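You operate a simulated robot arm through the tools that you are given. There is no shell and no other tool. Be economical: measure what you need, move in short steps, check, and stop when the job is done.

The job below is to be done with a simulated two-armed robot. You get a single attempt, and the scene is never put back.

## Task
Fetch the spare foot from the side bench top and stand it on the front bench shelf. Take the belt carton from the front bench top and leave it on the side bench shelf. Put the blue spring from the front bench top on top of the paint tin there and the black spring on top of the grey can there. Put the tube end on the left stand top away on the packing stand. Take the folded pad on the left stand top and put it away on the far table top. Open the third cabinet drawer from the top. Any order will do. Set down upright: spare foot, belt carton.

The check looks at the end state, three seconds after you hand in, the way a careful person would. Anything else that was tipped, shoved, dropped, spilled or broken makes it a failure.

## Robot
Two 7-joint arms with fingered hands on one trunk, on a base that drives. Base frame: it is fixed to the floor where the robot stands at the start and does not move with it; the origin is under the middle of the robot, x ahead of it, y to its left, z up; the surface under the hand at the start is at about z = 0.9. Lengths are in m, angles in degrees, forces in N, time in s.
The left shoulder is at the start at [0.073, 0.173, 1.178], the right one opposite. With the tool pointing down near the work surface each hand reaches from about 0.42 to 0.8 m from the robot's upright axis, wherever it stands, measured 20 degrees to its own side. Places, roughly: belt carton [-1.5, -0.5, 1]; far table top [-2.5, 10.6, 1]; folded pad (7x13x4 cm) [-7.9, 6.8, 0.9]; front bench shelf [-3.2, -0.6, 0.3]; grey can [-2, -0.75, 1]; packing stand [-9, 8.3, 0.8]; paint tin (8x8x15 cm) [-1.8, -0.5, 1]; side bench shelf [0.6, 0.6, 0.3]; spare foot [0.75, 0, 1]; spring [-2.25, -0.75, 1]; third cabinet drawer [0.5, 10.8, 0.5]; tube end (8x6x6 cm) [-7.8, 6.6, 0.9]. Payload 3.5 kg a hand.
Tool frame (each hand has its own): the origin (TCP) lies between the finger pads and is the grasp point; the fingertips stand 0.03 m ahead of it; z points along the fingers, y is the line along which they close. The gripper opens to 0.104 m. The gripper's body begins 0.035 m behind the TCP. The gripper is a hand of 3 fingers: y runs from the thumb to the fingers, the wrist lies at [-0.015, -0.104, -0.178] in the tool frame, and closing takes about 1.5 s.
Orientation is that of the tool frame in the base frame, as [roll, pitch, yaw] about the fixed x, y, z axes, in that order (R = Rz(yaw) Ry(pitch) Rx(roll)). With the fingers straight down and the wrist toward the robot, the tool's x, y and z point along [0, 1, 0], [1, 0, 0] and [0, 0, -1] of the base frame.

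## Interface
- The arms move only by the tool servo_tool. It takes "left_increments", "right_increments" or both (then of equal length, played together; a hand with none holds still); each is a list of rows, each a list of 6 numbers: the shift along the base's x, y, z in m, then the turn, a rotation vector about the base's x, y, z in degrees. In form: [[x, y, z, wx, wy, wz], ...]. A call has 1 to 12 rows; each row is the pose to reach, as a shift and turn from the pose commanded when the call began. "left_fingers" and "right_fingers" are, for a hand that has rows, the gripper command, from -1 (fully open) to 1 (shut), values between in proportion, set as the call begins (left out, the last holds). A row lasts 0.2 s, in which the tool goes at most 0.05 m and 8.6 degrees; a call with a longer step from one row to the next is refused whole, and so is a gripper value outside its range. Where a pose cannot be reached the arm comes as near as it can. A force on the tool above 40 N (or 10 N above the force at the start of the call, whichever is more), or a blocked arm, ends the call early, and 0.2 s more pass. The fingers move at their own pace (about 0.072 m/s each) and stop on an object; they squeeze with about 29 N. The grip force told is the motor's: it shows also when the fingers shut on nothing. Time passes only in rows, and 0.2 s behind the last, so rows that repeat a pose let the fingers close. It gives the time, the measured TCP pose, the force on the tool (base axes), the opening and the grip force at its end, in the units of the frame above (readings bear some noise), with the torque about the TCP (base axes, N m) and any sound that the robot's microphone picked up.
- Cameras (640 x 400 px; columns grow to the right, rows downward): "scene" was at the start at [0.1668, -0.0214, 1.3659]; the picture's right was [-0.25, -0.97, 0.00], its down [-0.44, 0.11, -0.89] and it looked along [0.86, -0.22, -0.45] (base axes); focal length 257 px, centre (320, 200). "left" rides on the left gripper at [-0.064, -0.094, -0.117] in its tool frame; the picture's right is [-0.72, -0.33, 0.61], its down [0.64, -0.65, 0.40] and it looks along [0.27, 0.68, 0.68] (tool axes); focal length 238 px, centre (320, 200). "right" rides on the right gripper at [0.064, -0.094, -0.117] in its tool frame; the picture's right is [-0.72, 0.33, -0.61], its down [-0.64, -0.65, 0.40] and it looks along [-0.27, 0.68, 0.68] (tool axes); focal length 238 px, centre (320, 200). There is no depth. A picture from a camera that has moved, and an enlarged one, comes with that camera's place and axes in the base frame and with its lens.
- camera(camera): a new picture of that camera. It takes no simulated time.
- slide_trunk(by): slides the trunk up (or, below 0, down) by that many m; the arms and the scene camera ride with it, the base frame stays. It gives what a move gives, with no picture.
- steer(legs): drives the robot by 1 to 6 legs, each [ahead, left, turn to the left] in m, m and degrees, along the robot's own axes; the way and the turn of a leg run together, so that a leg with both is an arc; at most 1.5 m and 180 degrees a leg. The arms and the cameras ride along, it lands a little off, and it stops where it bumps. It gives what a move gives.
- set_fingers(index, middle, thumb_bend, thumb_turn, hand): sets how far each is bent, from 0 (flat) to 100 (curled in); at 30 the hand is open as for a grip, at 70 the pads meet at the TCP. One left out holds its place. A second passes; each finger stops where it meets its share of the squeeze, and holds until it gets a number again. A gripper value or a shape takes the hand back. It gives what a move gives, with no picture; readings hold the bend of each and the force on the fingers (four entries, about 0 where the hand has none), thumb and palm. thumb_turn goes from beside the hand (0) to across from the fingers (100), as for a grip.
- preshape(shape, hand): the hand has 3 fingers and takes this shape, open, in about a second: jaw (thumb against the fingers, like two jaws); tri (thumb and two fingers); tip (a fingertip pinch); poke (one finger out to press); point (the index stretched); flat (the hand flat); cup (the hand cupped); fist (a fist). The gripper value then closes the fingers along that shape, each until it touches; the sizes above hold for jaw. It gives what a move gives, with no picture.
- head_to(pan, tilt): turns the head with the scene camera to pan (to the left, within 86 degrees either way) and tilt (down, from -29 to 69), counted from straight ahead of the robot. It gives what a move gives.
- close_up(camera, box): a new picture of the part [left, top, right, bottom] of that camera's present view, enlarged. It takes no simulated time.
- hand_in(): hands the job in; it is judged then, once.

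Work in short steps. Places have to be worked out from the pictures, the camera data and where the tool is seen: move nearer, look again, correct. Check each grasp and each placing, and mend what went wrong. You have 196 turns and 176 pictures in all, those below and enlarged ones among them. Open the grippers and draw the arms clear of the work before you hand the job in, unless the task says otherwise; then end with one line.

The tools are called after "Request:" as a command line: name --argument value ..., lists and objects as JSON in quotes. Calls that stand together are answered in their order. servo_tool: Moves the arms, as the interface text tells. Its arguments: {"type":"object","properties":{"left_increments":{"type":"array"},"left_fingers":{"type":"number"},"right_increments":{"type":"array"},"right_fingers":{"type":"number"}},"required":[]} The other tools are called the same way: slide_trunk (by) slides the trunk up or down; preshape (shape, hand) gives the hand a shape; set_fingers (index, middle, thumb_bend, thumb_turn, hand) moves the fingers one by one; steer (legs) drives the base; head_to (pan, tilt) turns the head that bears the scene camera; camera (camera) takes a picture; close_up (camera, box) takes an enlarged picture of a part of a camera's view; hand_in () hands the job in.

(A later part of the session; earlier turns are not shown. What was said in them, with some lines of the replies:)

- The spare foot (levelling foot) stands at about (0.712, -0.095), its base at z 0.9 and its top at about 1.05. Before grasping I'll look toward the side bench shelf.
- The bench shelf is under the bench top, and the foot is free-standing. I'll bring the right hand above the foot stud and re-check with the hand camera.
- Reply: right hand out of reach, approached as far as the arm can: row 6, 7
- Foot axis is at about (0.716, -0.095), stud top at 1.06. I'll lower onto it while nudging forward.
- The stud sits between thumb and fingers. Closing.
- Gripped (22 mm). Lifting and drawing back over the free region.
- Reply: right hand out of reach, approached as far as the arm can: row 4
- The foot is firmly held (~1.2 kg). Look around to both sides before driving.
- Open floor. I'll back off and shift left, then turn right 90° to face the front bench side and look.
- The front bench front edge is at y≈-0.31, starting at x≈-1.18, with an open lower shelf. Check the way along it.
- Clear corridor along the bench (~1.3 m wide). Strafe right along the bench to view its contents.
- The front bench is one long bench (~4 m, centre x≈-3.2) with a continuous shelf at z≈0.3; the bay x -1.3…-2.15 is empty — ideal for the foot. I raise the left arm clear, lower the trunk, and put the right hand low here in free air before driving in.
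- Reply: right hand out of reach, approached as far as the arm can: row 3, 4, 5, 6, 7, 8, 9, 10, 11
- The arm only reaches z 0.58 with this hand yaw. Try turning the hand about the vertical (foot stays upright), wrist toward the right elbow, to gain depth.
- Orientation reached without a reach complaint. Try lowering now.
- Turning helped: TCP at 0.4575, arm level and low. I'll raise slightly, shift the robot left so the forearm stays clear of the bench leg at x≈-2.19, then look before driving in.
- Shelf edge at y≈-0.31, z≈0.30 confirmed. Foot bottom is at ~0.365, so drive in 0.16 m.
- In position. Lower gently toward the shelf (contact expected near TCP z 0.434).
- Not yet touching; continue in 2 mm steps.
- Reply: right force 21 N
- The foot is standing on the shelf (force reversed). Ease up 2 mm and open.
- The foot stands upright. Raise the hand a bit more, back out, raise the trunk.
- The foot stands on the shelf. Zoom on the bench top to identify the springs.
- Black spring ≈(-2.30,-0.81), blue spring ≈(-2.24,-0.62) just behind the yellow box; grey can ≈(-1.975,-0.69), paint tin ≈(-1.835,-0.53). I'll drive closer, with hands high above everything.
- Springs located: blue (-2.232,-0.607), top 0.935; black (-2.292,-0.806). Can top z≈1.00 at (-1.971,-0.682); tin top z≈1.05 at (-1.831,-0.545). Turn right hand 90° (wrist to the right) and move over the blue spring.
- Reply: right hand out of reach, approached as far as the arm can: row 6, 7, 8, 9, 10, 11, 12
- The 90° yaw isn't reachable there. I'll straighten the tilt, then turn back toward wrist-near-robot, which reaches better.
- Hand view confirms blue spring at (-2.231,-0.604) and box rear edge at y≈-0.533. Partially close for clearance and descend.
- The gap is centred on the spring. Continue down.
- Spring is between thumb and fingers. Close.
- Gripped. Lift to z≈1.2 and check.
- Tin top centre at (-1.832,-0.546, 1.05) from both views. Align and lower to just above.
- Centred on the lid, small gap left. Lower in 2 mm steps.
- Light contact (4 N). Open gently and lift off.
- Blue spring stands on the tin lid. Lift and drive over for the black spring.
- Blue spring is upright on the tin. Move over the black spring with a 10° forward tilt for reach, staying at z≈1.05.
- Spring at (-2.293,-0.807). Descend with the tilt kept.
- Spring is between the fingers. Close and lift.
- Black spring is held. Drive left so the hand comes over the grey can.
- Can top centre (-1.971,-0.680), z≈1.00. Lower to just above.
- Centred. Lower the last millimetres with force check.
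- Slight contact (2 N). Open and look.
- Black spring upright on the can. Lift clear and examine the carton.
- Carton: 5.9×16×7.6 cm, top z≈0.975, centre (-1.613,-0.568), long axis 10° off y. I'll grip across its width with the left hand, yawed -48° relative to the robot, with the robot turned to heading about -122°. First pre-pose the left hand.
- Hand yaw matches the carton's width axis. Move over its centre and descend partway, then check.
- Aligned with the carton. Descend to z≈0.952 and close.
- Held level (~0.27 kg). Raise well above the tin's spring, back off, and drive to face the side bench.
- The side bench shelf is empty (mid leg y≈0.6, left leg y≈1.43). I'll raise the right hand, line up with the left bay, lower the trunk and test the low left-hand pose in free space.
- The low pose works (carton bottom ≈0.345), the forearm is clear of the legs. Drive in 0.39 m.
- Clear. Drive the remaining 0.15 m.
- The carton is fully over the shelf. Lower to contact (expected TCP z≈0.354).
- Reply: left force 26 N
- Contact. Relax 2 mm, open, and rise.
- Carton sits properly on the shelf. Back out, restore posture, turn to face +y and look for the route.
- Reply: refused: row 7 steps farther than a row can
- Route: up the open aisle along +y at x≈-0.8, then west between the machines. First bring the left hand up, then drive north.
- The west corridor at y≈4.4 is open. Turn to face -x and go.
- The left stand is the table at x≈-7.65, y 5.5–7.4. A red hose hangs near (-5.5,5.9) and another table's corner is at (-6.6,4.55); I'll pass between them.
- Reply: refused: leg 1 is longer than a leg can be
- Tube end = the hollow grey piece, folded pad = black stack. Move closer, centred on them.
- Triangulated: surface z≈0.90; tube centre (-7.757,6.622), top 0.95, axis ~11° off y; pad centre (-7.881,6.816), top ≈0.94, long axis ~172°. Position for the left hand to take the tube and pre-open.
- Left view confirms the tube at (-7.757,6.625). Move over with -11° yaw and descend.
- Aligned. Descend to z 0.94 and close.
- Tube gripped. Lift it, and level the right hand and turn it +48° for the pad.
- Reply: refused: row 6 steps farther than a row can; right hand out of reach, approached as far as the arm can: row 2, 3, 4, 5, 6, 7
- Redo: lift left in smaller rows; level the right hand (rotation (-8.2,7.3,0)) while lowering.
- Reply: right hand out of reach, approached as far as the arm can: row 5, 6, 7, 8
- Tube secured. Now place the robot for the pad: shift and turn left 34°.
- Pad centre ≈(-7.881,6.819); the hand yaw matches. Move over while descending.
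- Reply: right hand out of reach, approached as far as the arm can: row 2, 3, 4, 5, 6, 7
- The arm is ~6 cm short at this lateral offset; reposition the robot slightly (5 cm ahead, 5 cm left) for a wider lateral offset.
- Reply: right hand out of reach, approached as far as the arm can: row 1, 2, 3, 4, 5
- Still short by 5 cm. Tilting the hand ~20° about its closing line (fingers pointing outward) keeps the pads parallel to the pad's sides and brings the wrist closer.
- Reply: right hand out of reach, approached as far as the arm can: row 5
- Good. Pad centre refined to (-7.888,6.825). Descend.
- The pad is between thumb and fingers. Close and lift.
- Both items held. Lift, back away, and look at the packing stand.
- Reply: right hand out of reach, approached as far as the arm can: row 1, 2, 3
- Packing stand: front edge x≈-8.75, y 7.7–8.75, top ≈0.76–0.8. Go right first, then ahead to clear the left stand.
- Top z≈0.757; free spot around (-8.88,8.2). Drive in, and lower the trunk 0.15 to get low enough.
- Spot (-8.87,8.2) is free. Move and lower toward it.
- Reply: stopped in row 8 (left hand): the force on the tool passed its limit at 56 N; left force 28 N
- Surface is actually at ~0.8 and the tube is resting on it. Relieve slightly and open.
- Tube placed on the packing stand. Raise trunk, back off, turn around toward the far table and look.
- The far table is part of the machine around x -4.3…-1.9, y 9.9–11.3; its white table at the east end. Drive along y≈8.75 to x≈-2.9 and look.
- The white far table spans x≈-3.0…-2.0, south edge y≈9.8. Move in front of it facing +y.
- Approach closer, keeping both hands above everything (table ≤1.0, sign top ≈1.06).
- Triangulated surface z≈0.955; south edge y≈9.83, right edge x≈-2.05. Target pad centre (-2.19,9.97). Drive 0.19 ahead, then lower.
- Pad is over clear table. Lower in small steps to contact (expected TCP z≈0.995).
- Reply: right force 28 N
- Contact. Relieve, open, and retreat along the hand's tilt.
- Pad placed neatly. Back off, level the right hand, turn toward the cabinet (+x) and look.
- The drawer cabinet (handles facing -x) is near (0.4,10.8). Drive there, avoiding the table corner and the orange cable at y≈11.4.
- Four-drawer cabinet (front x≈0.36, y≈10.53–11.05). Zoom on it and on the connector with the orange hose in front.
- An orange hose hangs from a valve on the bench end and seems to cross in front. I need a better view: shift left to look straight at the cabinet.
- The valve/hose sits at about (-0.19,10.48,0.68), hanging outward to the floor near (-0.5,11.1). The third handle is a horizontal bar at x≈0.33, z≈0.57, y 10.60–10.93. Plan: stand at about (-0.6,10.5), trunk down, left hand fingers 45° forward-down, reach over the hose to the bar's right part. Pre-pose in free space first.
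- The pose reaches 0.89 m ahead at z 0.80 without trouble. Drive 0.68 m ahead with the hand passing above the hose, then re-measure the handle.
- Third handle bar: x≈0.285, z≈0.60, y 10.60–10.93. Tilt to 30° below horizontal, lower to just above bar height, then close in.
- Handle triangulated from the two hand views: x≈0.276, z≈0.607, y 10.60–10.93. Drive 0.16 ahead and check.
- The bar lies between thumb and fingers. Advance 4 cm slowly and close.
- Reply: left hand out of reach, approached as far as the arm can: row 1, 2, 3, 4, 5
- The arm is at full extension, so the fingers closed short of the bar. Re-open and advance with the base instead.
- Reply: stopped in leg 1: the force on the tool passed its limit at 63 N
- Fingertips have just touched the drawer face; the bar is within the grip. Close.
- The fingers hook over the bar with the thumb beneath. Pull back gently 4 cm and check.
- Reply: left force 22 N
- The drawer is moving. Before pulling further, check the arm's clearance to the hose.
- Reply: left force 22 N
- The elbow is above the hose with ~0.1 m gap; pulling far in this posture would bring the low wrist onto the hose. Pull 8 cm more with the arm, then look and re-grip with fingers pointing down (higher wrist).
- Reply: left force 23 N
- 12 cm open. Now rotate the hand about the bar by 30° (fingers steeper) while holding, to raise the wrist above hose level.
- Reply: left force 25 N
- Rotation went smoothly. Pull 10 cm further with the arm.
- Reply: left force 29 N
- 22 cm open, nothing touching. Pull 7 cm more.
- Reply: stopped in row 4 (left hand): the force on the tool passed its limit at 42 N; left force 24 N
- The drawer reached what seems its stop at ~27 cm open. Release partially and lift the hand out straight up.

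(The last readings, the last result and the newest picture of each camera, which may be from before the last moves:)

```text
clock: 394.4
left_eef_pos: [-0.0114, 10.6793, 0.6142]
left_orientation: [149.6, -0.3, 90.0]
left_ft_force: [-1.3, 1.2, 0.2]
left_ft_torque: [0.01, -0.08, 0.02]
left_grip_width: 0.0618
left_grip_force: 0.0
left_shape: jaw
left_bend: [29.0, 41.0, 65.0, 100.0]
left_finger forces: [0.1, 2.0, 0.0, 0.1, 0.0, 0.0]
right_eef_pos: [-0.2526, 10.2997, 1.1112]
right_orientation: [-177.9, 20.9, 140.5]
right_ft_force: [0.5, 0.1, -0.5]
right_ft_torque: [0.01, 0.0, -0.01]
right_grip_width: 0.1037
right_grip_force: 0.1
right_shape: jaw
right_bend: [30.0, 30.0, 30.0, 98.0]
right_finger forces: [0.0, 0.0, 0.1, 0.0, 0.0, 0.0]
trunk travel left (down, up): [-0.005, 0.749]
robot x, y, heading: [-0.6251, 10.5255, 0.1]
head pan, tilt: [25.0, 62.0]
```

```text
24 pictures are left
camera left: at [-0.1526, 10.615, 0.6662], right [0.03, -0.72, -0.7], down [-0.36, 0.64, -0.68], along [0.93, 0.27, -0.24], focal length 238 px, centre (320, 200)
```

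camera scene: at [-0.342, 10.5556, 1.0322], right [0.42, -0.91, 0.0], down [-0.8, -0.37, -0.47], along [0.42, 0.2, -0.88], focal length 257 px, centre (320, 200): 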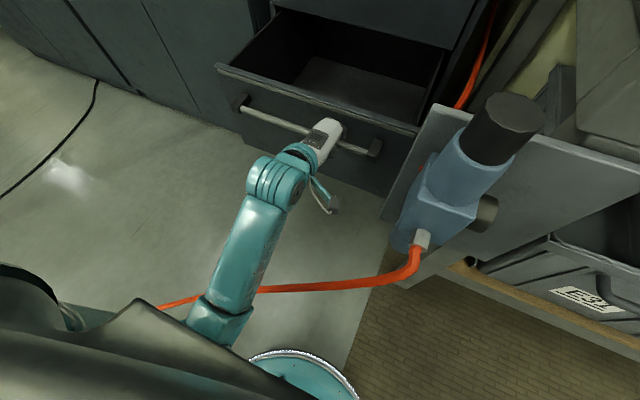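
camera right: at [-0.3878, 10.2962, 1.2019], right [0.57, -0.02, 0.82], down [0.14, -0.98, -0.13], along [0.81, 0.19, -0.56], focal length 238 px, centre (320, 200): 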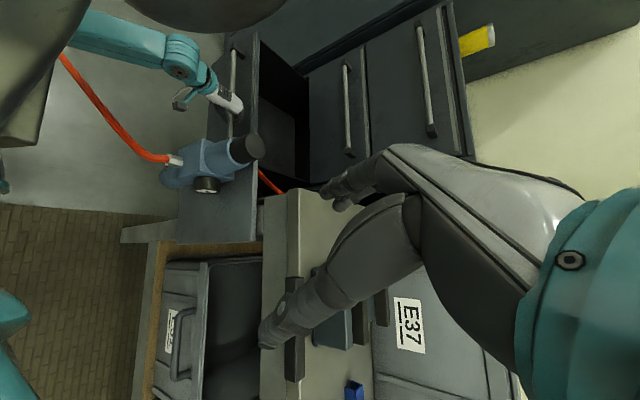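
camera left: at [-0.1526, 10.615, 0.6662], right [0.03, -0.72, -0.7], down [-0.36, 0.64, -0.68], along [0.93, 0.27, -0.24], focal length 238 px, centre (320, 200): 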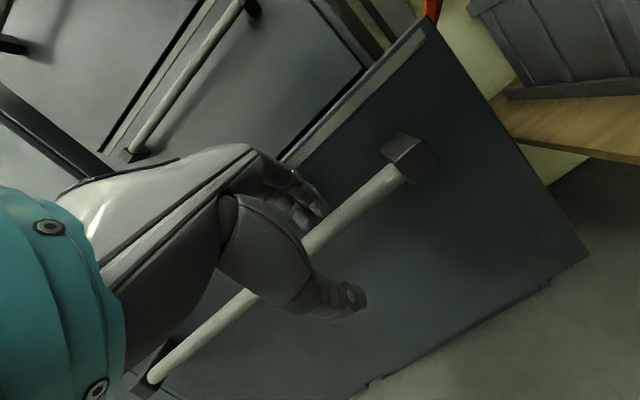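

Released. Retreat along the finger axis up and back.

Request:
servo_tool --left_increments '[[-0.015, 0, 0.026, 0, 0, 0], [-0.03, 0, 0.052, 0, 0, 0], [-0.05, 0, 0.087, 0, 0, 0], [-0.065, 0, 0.12, 0, 0, 0], [-0.08, 0, 0.16, 0, 0, 0], [-0.09, 0, 0.2, 0, 0, 0], [-0.1, 0, 0.24, 0, 0, 0], [-0.1, 0, 0.28, 0, 0, 0]]'

Request:
camera --camera "scene"

```text
clock: 396.2
left_eef_pos: [-0.0596, 10.6566, 0.88]
left_orientation: [149.7, -0.2, 89.9]
left_ft_force: [-0.2, 0.2, 0.0]
left_ft_torque: [0.0, 0.0, -0.02]
left_grip_width: 0.0621
left_grip_force: 0.1
left_shape: jaw
left_bend: [29.0, 41.0, 65.0, 100.0]
left_finger forces: [0.0, 0.0, 0.0, 0.1, 0.0, 0.0]
left hand out of reach, approached as far as the arm can: row 4, 5, 6, 7, 8
right_eef_pos: [-0.2529, 10.2987, 1.1108]
right_orientation: [-177.9, 21.0, 140.5]
right_ft_force: [-1.6, 0.8, -1.0]
right_ft_torque: [-0.02, -0.02, -0.04]
right_grip_width: 0.1036
right_grip_force: 0.0
right_shape: jaw
right_bend: [30.0, 30.0, 30.0, 98.0]
right_finger forces: [0.0, 0.0, 0.0, 0.1, 0.1, 0.1]
trunk travel left (down, up): [-0.005, 0.749]
robot x, y, heading: [-0.6262, 10.5256, -0.0]
head pan, tilt: [25.0, 62.0]
```

```text
23 pictures are left
camera scene: at [-0.343, 10.5556, 1.0322], right [0.42, -0.91, 0.0], down [-0.8, -0.38, -0.47], along [0.42, 0.2, -0.88], focal length 257 px, centre (320, 200)
```

scene: 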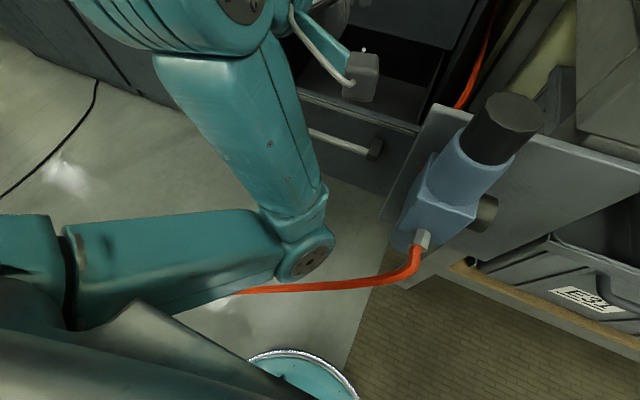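

Hand is clear and high. Back the base straight out and view the result.

Request:
steer --legs '[[-0.75, 0, 0]]'

Request:
head_to --pan 0 --tilt 25

Request:
camera --camera "scene"

```text
clock: 400.2
left_eef_pos: [-0.7997, 10.6536, 0.8788]
left_orientation: [149.6, -0.2, 89.7]
left_ft_force: [-0.2, -1.2, -0.2]
left_ft_torque: [0.01, 0.0, -0.01]
left_grip_width: 0.0619
left_grip_force: 0.0
left_shape: jaw
left_bend: [29.0, 41.0, 65.0, 100.0]
left_finger forces: [0.0, 0.0, 0.0, 0.0, 0.1, 0.1]
right_eef_pos: [-0.9936, 10.2982, 1.1129]
right_orientation: [-177.9, 20.9, 140.3]
right_ft_force: [-0.1, -0.8, 0.6]
right_ft_torque: [0.0, 0.0, 0.0]
right_grip_width: 0.1034
right_grip_force: 0.1
right_shape: jaw
right_bend: [30.0, 30.0, 30.0, 98.0]
right_finger forces: [0.0, 0.0, 0.0, 0.1, 0.0, 0.1]
trunk travel left (down, up): [-0.005, 0.749]
robot x, y, heading: [-1.3615, 10.5224, -0.1]
head pan, tilt: [25.0, 62.0]
```

```text
clock: 401.2
left_eef_pos: [-0.7994, 10.6538, 0.8779]
left_orientation: [149.7, -0.2, 89.6]
left_ft_force: [0.3, 0.3, 0.1]
left_ft_torque: [0.02, -0.01, -0.02]
left_grip_width: 0.0621
left_grip_force: 0.0
left_shape: jaw
left_bend: [29.0, 41.0, 65.0, 100.0]
left_finger forces: [0.0, 0.1, 0.1, 0.0, 0.1, 0.0]
right_eef_pos: [-0.9932, 10.2972, 1.1117]
right_orientation: [-177.9, 21.0, 140.2]
right_ft_force: [-0.3, 0.0, -0.4]
right_ft_torque: [-0.02, -0.03, -0.04]
right_grip_width: 0.1036
right_grip_force: 0.0
right_shape: jaw
right_bend: [30.0, 30.0, 30.0, 98.0]
right_finger forces: [0.1, 0.0, 0.0, 0.1, 0.0, 0.0]
trunk travel left (down, up): [-0.005, 0.749]
robot x, y, heading: [-1.3637, 10.5232, 0.1]
head pan, tilt: [0.0, 25.0]
```

```text
22 pictures are left
camera scene: at [-1.0486, 10.5271, 1.0846], right [0.0, -1.0, 0.0], down [-0.42, 0.0, -0.91], along [0.91, 0.0, -0.42], focal length 257 px, centre (320, 200)
```

scene: 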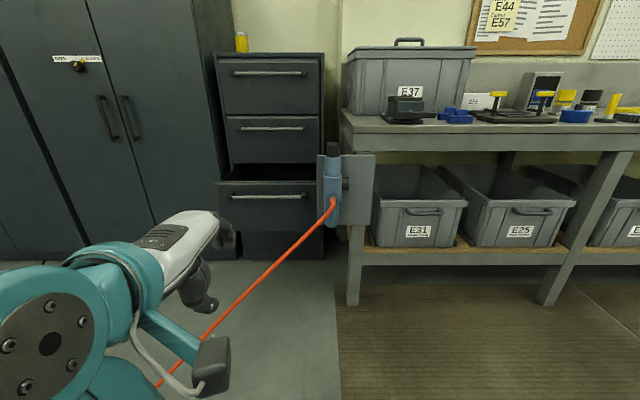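

The third drawer is clearly open. All other placements were verified earlier; open the left hand fully before handing in.

Request:
servo_tool --left_increments '[[0, 0, 0.02, 0, 0, 0], [0, 0, 0.03, 0, 0, 0], [0, 0, 0.03, 0, 0, 0], [0, 0, 0.03, 0, 0, 0], [0, 0, 0.03, 0, 0, 0]]' --left_fingers -1

Request:
close_up --camera "scene" --box '[200, 40, 360, 280]'

```text
clock: 402.4
left_eef_pos: [-0.785, 10.6515, 0.894]
left_orientation: [149.4, -0.2, 89.6]
left_ft_force: [-0.8, -0.2, -0.1]
left_ft_torque: [-0.02, -0.02, -0.01]
left_grip_width: 0.1035
left_grip_force: 0.0
left_shape: jaw
left_bend: [30.0, 30.0, 30.0, 98.0]
left_finger forces: [0.0, 0.0, 0.1, 0.1, 0.0, 0.0]
left hand out of reach, approached as far as the arm can: row 1, 2, 3, 4, 5
right_eef_pos: [-0.9943, 10.2979, 1.1118]
right_orientation: [-177.7, 21.1, 140.4]
right_ft_force: [0.6, -0.3, -0.4]
right_ft_torque: [-0.01, 0.03, -0.02]
right_grip_width: 0.1034
right_grip_force: 0.1
right_shape: jaw
right_bend: [30.0, 30.0, 30.0, 98.0]
right_finger forces: [0.0, 0.0, 0.0, 0.1, 0.1, 0.1]
trunk travel left (down, up): [-0.005, 0.749]
robot x, y, heading: [-1.3664, 10.5267, -0.4]
head pan, tilt: [0.0, 25.0]
```

```text
1.67 times, centred on (280, 160) of scene
camera zoom: at [-1.0486, 10.527, 1.0847], right [0.0, -1.0, 0.0], down [-0.42, 0.0, -0.91], along [0.91, 0.0, -0.42], focal length 428 px, centre (387, 267)
```

zoom: 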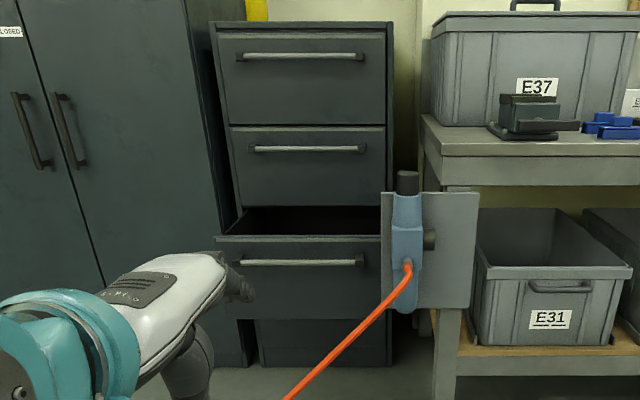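

Everything is in place, the grippers are open and the arms are clear. Handing in.

Request:
hand_in

```text
The job is handed in.
```

All seven parts of the job are done and handed in. I checked each placement by camera as I made it. The third drawer is about 27 cm open, where it stopped against firm resistance that I took to be its end stop.
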